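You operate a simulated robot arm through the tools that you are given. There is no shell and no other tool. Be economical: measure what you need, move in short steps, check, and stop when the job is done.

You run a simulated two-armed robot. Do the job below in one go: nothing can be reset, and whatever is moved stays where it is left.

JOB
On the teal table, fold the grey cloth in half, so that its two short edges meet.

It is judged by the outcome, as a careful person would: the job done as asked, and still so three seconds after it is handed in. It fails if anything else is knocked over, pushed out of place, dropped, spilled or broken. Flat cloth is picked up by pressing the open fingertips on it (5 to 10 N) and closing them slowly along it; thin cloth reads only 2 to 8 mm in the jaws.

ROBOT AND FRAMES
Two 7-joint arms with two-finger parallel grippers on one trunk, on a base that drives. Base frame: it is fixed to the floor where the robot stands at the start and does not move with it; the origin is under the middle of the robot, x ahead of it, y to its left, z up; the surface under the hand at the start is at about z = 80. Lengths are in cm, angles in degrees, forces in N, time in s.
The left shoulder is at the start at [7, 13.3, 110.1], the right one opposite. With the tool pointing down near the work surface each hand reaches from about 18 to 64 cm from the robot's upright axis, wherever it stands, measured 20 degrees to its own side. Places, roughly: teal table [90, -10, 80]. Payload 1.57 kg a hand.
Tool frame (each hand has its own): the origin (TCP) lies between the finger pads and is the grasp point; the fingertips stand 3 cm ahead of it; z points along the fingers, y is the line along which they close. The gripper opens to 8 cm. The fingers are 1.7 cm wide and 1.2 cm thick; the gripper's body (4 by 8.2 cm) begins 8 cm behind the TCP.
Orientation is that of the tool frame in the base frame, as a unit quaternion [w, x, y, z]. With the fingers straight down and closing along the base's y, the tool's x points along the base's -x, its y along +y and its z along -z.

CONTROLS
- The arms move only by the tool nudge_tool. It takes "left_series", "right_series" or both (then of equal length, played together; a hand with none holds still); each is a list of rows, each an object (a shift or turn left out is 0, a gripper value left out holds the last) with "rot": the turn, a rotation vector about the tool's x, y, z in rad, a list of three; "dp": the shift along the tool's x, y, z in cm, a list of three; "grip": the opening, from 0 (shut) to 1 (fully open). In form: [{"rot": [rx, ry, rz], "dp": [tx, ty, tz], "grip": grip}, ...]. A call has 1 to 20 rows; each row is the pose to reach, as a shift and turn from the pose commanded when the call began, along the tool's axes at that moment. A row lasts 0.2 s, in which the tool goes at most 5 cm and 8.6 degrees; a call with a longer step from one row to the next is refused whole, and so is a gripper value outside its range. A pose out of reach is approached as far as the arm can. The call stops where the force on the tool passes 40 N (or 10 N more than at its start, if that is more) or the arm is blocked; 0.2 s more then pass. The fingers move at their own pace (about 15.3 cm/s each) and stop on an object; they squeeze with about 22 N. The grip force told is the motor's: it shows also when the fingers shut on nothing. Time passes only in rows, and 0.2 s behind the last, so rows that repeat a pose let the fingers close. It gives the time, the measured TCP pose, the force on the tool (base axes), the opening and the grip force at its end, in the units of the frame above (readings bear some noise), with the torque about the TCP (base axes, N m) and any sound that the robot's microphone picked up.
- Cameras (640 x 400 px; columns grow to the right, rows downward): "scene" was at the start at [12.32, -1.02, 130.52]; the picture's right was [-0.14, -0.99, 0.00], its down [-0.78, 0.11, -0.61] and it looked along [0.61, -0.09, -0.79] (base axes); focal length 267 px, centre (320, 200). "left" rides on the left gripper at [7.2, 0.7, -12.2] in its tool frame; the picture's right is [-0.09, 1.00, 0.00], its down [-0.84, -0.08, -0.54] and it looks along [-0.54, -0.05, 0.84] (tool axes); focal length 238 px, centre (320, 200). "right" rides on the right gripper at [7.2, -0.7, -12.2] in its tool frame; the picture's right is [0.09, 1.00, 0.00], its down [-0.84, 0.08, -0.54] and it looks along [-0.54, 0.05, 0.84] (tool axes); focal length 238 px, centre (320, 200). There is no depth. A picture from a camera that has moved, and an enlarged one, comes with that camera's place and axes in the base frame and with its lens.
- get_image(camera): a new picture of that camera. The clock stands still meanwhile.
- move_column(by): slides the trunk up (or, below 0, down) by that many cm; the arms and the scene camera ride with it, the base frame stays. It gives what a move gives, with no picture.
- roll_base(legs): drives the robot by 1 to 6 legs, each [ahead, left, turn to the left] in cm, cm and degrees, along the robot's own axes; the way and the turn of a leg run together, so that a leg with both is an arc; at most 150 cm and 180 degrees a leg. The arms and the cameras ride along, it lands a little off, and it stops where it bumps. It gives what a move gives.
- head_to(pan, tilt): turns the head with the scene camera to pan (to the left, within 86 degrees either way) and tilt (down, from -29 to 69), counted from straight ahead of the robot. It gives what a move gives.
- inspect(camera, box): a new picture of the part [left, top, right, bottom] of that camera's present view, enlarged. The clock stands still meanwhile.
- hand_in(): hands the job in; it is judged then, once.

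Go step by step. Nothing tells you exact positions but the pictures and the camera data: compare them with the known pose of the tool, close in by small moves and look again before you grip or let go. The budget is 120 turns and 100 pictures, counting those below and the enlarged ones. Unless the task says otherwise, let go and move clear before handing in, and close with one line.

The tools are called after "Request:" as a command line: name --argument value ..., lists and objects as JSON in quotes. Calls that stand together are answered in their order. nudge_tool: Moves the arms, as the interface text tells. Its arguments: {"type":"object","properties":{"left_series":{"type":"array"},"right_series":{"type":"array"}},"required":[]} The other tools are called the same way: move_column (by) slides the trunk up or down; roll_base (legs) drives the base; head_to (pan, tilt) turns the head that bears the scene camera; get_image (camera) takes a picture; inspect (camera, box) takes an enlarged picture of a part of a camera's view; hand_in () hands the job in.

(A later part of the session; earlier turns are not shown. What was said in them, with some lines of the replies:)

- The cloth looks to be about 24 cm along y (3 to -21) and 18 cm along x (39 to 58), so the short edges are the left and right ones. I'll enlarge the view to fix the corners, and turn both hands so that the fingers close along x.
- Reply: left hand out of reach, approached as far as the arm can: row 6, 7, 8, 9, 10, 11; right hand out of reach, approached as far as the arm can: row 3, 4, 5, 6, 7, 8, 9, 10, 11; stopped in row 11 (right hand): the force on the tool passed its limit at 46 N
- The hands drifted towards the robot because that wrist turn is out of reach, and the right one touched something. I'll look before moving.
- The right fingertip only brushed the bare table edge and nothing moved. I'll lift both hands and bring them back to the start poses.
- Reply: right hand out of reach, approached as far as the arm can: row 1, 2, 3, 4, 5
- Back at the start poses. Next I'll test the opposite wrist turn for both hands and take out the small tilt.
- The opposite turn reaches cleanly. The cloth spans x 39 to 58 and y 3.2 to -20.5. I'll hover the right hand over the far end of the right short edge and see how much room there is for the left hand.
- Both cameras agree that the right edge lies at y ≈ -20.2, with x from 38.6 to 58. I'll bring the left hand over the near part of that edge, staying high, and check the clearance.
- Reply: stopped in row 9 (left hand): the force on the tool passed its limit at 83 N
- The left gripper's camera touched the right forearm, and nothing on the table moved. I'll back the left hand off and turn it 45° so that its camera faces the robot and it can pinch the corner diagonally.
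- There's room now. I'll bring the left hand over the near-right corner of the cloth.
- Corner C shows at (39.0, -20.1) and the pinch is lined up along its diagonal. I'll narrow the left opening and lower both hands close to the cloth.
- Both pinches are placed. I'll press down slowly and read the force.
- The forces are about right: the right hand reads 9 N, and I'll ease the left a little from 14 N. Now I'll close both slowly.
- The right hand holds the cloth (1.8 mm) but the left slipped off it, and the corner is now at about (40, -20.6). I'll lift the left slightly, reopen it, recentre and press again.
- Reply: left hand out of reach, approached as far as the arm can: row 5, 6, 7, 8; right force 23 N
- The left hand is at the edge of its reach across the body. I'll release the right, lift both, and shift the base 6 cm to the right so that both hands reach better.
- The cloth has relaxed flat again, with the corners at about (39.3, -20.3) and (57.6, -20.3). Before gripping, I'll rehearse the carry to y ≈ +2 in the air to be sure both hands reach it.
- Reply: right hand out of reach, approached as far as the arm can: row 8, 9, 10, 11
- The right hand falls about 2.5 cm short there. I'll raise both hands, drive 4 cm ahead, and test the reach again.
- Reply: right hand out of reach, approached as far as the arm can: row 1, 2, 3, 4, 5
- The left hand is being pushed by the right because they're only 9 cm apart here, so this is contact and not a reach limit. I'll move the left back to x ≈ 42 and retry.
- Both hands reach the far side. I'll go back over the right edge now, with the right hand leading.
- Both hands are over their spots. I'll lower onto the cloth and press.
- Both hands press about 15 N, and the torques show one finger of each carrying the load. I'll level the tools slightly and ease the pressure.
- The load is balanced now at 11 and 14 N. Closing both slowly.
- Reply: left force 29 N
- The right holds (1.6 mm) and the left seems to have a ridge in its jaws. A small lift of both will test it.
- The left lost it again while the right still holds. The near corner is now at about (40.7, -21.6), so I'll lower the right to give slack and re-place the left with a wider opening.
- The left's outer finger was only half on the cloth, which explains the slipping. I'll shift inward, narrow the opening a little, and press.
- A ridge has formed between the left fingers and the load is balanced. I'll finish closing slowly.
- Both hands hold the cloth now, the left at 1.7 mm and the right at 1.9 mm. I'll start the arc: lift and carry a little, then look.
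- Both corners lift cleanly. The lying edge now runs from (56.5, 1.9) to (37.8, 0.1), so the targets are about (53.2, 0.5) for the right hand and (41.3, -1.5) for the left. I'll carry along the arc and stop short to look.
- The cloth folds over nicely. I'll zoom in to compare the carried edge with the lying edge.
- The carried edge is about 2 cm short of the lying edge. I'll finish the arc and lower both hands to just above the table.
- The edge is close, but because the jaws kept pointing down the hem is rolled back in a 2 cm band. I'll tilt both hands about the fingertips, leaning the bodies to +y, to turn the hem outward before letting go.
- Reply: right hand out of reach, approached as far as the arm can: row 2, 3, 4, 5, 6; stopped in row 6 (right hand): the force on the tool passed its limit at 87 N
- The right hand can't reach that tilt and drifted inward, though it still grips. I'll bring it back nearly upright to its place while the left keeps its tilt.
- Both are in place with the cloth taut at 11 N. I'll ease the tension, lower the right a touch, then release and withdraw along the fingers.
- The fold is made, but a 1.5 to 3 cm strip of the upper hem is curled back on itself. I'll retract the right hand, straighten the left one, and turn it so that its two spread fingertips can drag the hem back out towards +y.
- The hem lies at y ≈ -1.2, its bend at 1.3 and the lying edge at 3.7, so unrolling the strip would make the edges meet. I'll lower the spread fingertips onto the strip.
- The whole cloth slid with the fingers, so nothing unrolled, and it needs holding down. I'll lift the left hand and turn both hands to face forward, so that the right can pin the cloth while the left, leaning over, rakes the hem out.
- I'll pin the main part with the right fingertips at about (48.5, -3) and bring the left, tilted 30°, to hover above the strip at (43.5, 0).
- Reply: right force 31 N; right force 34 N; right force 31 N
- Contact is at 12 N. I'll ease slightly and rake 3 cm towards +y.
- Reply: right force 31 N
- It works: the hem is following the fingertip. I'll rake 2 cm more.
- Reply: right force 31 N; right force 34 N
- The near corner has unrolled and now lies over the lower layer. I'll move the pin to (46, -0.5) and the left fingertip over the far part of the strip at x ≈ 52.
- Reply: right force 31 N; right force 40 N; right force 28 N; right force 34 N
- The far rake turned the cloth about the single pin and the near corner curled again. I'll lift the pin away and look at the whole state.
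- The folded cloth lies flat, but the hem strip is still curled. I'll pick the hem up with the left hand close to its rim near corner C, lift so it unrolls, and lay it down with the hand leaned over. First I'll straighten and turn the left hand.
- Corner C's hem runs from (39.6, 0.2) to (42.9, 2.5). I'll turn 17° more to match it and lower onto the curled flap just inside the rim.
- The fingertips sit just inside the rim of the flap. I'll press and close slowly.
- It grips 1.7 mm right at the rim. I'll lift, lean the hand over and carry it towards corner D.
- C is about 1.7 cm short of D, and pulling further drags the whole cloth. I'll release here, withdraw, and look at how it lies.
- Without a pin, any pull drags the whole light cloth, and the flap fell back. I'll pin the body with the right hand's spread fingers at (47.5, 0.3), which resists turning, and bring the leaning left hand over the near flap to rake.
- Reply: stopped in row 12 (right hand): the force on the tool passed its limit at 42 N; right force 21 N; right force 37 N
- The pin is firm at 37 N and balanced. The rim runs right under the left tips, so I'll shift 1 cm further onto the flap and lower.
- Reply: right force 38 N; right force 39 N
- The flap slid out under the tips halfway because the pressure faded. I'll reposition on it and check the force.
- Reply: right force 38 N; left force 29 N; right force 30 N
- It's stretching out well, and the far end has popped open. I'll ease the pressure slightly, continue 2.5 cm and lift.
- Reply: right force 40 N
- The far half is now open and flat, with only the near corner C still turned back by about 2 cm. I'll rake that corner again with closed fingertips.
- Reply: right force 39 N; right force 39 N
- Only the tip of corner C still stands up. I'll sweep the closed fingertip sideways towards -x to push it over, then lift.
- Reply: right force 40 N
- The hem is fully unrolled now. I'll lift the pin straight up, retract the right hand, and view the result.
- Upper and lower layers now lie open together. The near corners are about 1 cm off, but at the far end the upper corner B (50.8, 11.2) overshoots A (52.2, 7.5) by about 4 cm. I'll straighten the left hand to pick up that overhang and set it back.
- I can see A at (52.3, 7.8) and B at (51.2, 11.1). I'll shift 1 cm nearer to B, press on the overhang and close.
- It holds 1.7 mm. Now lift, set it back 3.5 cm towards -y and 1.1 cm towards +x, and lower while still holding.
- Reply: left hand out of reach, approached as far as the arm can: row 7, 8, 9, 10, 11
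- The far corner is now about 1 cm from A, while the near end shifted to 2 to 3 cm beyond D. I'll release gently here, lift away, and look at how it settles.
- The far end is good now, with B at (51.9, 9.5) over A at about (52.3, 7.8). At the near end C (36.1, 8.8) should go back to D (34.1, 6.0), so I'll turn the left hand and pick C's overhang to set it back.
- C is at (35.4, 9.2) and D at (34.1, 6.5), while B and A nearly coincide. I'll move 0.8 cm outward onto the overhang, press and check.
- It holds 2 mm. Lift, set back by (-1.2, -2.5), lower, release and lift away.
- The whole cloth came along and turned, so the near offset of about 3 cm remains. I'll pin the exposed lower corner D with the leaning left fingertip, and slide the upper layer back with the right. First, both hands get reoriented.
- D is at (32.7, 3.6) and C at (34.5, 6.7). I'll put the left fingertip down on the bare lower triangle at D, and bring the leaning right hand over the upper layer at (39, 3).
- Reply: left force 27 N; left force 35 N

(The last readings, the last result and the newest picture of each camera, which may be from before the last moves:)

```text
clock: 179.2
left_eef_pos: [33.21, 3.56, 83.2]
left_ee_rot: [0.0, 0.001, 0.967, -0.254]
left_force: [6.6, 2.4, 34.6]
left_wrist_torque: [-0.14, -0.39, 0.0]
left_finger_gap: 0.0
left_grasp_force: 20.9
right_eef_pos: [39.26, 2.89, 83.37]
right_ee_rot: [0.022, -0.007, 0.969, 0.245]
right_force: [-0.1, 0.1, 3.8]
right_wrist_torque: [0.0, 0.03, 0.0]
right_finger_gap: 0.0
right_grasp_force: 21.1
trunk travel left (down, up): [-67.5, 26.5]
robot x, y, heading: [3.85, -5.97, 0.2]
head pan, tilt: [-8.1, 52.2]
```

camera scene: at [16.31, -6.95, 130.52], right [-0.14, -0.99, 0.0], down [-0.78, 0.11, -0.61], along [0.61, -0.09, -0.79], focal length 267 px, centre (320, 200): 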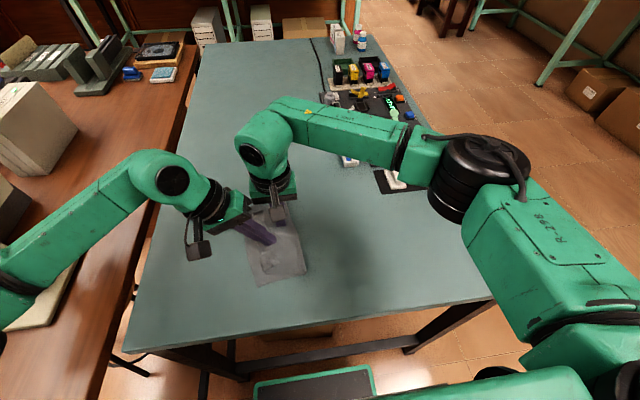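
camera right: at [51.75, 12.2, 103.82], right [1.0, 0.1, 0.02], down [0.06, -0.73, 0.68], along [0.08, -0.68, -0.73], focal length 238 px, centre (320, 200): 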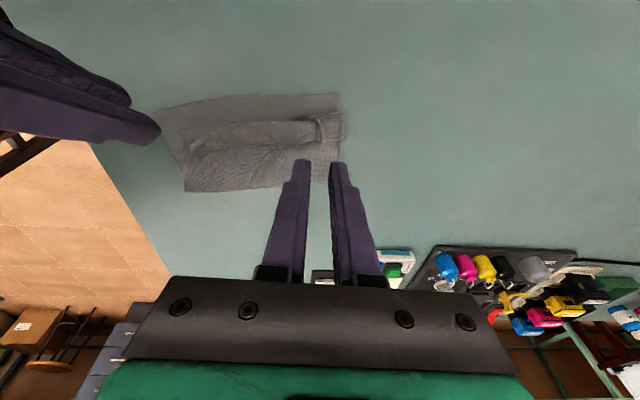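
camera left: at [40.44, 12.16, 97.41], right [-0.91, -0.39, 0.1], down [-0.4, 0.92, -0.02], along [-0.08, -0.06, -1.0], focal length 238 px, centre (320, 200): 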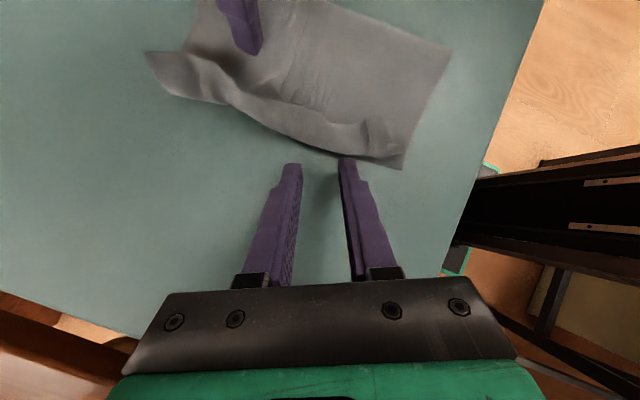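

Request:
nudge_tool --right_series '[{"dp": [0, -0.02, 0.04]}, {"dp": [0.14, -0.25, -0.09]}, {"dp": [0.27, -0.49, -0.21]}, {"dp": [0.41, -0.72, -0.34]}, {"dp": [0.54, -0.96, -0.46]}, {"dp": [0.68, -1.19, -0.59]}, {"dp": [0.81, -1.42, -0.72]}, {"dp": [0.95, -1.66, -0.84]}, {"dp": [1.08, -1.89, -0.97]}, {"dp": [1.22, -2.13, -1.09]}, {"dp": [1.35, -2.36, -1.22]}, {"dp": [1.49, -2.6, -1.35]}]'

Request:
inspect --camera "left" --box '[200, 60, 640, 320]'

```text
clock: 181.8
left_eef_pos: [33.05, 3.53, 83.08]
left_ee_rot: [0.001, 0.001, 0.967, -0.255]
left_force: [4.8, -1.3, 27.5]
left_wrist_torque: [-0.22, -0.26, 0.02]
left_finger_gap: 0.0
left_grasp_force: 21.3
right_eef_pos: [37.67, -0.21, 83.22]
right_ee_rot: [0.023, -0.007, 0.969, 0.247]
right_force: [2.4, 4.5, 24.3]
right_wrist_torque: [0.26, 0.04, -0.04]
right_finger_gap: 0.01
right_grasp_force: 21.4
trunk travel left (down, up): [-67.5, 26.5]
robot x, y, heading: [3.82, -5.97, -0.2]
head pan, tilt: [-8.1, 52.2]
```

```text
1.45 times, centred on (420, 190) of left
camera zoom: at [25.87, 10.11, 93.45], right [0.09, 0.87, -0.49], down [0.84, 0.2, 0.51], along [0.54, -0.46, -0.71], focal length 347 px, centre (174, 214)
```

zoom: 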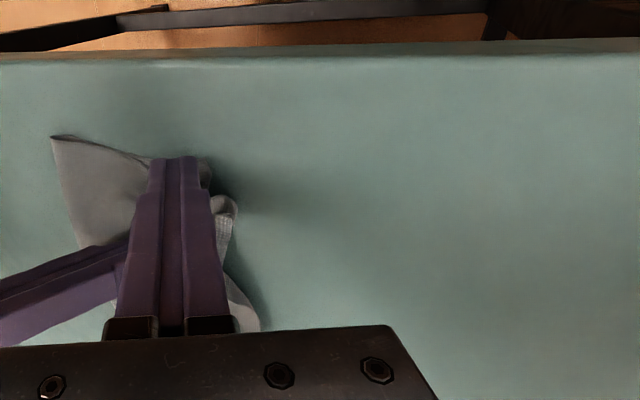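

C is now within about 1.5 cm of D. I'll lift the right hand first, then the left, and move both clear.

Request:
nudge_tool --right_series '[{"dp": [0, 0.25, -0.45]}, {"dp": [0, 0.9, -1.7]}, {"dp": [0, 2, -3.6]}, {"dp": [0, 3.5, -6.5]}, {"dp": [-1, 1, -8.5]}, {"dp": [-3, -2.5, -10.5]}, {"dp": [-5, -6, -12.5]}, {"dp": [-6, -9.5, -14.5]}, {"dp": [-6, -12, -16]}]' --left_series '[{"dp": [0, 0, 0]}, {"dp": [0, 0, 0]}, {"dp": [0, 0, 0]}, {"dp": [0, -0.25, -0.45]}, {"dp": [0, -1, -1.8]}, {"dp": [0, -2, -3.5]}, {"dp": [0, -2, -6]}, {"dp": [0, 0, -9]}, {"dp": [0, 2, -11]}]'

Request:
inspect --camera "scene" --box '[200, 165, 330, 305]'

```text
clock: 183.8
left_eef_pos: [33.19, 10.77, 91.54]
left_ee_rot: [-0.001, 0.001, 0.967, -0.254]
left_force: [0.8, 0.2, 0.5]
left_wrist_torque: [-0.01, 0.01, 0.04]
left_finger_gap: 0.01
left_grasp_force: 21.1
right_eef_pos: [43.69, -18.34, 91.72]
right_ee_rot: [0.021, -0.007, 0.969, 0.245]
right_force: [0.4, -1.0, 0.4]
right_wrist_torque: [0.05, 0.02, 0.02]
right_finger_gap: 0.01
right_grasp_force: 21.3
trunk travel left (down, up): [-67.5, 26.5]
robot x, y, heading: [3.96, -6.06, -0.2]
head pan, tilt: [-8.1, 52.2]
```

```text
2.86 times, centred on (265, 235) of scene
camera zoom: at [16.28, -6.99, 130.53], right [-0.14, -0.99, 0.0], down [-0.78, 0.11, -0.61], along [0.61, -0.09, -0.79], focal length 764 px, centre (477, 100)
```

zoom: 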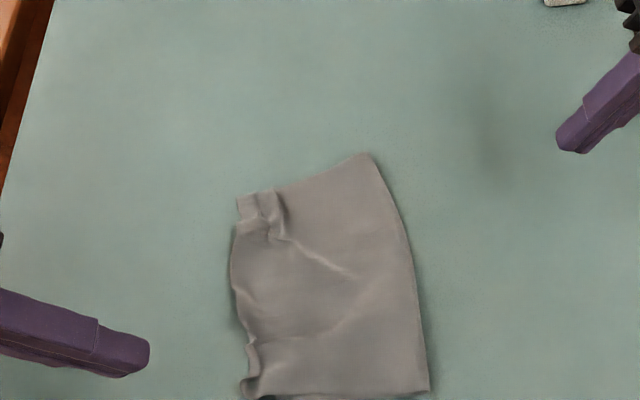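

Request:
inspect --camera "scene" --box '[260, 205, 360, 315]'

```text
3.64 times, centred on (310, 260) of scene
camera zoom: at [16.28, -6.99, 130.53], right [-0.14, -0.99, 0.0], down [-0.78, 0.11, -0.61], along [0.61, -0.09, -0.79], focal length 972 px, centre (356, -18)
```

zoom: 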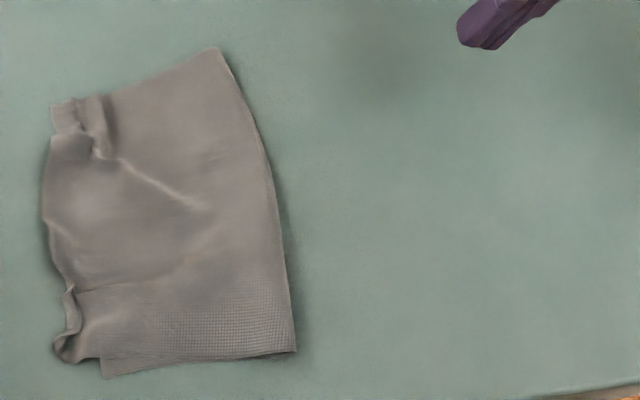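

The near corners are still about 2.5 cm apart and the far ones about 1 to 1.5 cm. I'll repeat the same pin-and-slide once more.

Request:
nudge_tool --left_series '[{"dp": [0.05, -0.6, 2.2]}, {"dp": [0.1, -1.2, 4.4]}, {"dp": [0.15, -1.7, 6.6]}, {"dp": [0.2, -2.1, 8.8]}, {"dp": [0.2, -2.4, 10.1]}, {"dp": [0.2, -2.4, 10.6]}, {"dp": [0.2, -2.35, 10.9]}, {"dp": [0.2, -2.33, 10.95]}, {"dp": [0.2, -2.33, 10.95]}, {"dp": [0.2, -2.33, 10.95]}]' --right_series '[{"dp": [0.6, 2.7, 1.5]}, {"dp": [1.2, 5.4, 2.9]}, {"dp": [1.9, 8.1, 4.4]}, {"dp": [2.6, 10.8, 5.8]}, {"dp": [3.2, 13.5, 7.3]}, {"dp": [3.9, 16.2, 8.7]}, {"dp": [4.5, 18.9, 10.2]}, {"dp": [4.5, 17.8, 12.3]}, {"dp": [4.5, 16.6, 14.4]}, {"dp": [4.5, 15.8, 16]}]'

```text
clock: 186.0
left_eef_pos: [33.07, 3.24, 83.29]
left_ee_rot: [0.0, 0.0, 0.967, -0.255]
left_force: [1.4, -0.7, 9.8]
left_wrist_torque: [-0.06, -0.06, 0.0]
left_finger_gap: 0.0
left_grasp_force: 21.4
right_eef_pos: [39.26, 2.97, 84.9]
right_ee_rot: [0.022, -0.007, 0.969, 0.245]
right_force: [0.3, 0.9, -0.6]
right_wrist_torque: [-0.04, 0.0, 0.03]
right_finger_gap: 0.0
right_grasp_force: 21.2
trunk travel left (down, up): [-67.5, 26.5]
robot x, y, heading: [4.06, -6.0, -0.2]
head pan, tilt: [-8.1, 52.2]
```

Request:
nudge_tool --left_series '[{"dp": [0, 0.06, 0.1]}, {"dp": [0, 0.06, 0.1]}, {"dp": [0, 0.06, 0.1]}, {"dp": [0, 0.06, 0.1]}, {"dp": [0, 0.06, 0.1]}, {"dp": [0, 0.06, 0.1]}, {"dp": [0, 0.06, 0.1]}, {"dp": [0, 0.06, 0.1]}, {"dp": [0, 0.06, 0.1]}, {"dp": [0, 0.06, 0.1]}, {"dp": [0, 0.06, 0.1]}, {"dp": [0, 0.06, 0.1]}, {"dp": [0, 0.06, 0.1]}, {"dp": [0, 0.06, 0.1]}, {"dp": [0, 0.06, 0.1]}, {"dp": [0, 0.06, 0.1]}, {"dp": [0, 0.06, 0.1]}, {"dp": [0, 0.06, 0.1]}]' --right_series '[{"dp": [0, -0.35, 0.65]}, {"dp": [0, -0.6, 1.1]}, {"dp": [0, -0.72, 1.33]}, {"dp": [0, -0.77, 1.43]}, {"dp": [0.17, -1.05, 1.28]}, {"dp": [0.34, -1.33, 1.12]}, {"dp": [0.51, -1.6, 0.97]}, {"dp": [0.68, -1.88, 0.82]}, {"dp": [0.85, -2.16, 0.67]}, {"dp": [1.02, -2.44, 0.52]}, {"dp": [1.19, -2.72, 0.37]}, {"dp": [1.36, -3.0, 0.22]}, {"dp": [1.53, -3.27, 0.06]}, {"dp": [1.7, -3.55, -0.1]}, {"dp": [1.87, -3.83, -0.25]}, {"dp": [1.87, -3.5, -0.9]}, {"dp": [1.87, -2.8, -2.2]}, {"dp": [1.87, -1.5, -4.6]}]'

```text
clock: 188.8
left_eef_pos: [33.05, 3.18, 83.32]
left_ee_rot: [0.002, 0.001, 0.967, -0.256]
left_force: [-0.6, 1.1, 14.3]
left_wrist_torque: [-0.06, -0.04, 0.01]
left_finger_gap: 0.01
left_grasp_force: 21.1
right_eef_pos: [37.76, 0.4, 83.33]
right_ee_rot: [0.021, -0.007, 0.969, 0.245]
right_force: [-1.7, -0.1, 2.6]
right_wrist_torque: [0.01, 0.01, -0.02]
right_finger_gap: 0.0
right_grasp_force: 21.2
trunk travel left (down, up): [-67.5, 26.5]
robot x, y, heading: [3.94, -5.89, -0.0]
head pan, tilt: [-8.1, 52.2]
stopped in row 14 (left hand): the force on the tool passed its limit at 40 N (the readings are from after the stop); the commanded pose is now the measured one
```

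The slide ran about 3 cm before stopping. I'll add one more short slide, then lift the right hand, then the left, and clear both.

Request:
nudge_tool --right_series '[{"dp": [0, -0.03, 0.06]}, {"dp": [0.17, -0.31, -0.09]}, {"dp": [0.34, -0.59, -0.24]}, {"dp": [0.5, -0.87, -0.39]}, {"dp": [0.5, -0.5, -1.1]}, {"dp": [0.5, 0.5, -3]}, {"dp": [0.5, 2, -6]}, {"dp": [-1, 0, -9]}, {"dp": [-3, -4, -11]}, {"dp": [-5, -8, -13]}, {"dp": [-6, -12, -15]}, {"dp": [-6, -15, -17]}]' --left_series '[{"dp": [0, 0.02, 0.04]}, {"dp": [0, 0.02, 0.04]}, {"dp": [0, 0.02, 0.04]}, {"dp": [0, 0.02, 0.04]}, {"dp": [0, 0.02, 0.04]}, {"dp": [0, 0.02, 0.04]}, {"dp": [0, 0.02, 0.04]}, {"dp": [0, -0.3, -0.6]}, {"dp": [0, -1.2, -2.2]}, {"dp": [0, -2.2, -5]}, {"dp": [0, -1, -8]}, {"dp": [0, 1, -11]}]'

Request:
inspect --camera "scene" --box '[240, 190, 370, 320]'

```text
clock: 191.4
left_eef_pos: [32.9, 9.29, 92.19]
left_ee_rot: [0.001, 0.001, 0.967, -0.254]
left_force: [0.5, -0.5, 0.1]
left_wrist_torque: [0.0, -0.03, 0.0]
left_finger_gap: 0.02
left_grasp_force: 21.0
right_eef_pos: [43.3, -21.02, 91.32]
right_ee_rot: [0.022, -0.007, 0.969, 0.246]
right_force: [-0.7, -1.1, 0.5]
right_wrist_torque: [0.04, -0.02, 0.0]
right_finger_gap: 0.02
right_grasp_force: 21.6
trunk travel left (down, up): [-67.5, 26.5]
robot x, y, heading: [4.06, -5.54, 0.1]
head pan, tilt: [-8.1, 52.2]
```

```text
3.08 times, centred on (305, 255) of scene
camera zoom: at [16.09, -7.15, 130.54], right [-0.14, -0.99, 0.0], down [-0.78, 0.11, -0.61], along [0.61, -0.09, -0.79], focal length 822 px, centre (366, 31)
```

zoom: 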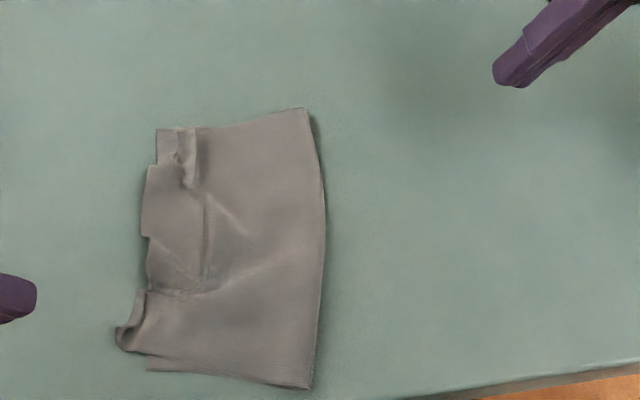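

The cloth is folded across its long side with the two short edges lying on each other. They are within about 1 to 1.5 cm along most of the length and about 2.8 cm apart at the near corner. Both hands are clear, nothing else was moved and no pictures are left, so I'm handing in.

Request:
hand_in

```text
The job is handed in.
```

I folded the grey cloth in half and handed the job in, but the short edges don't meet exactly. They lie within about 1–1.5 cm of each other along most of the length and about 2.8 cm apart at the near corner, with some creases at both ends of the hem. The folded cloth also ended up shifted and slightly turned from where it started. Both hands are clear, and I saw nothing else on the table moved.
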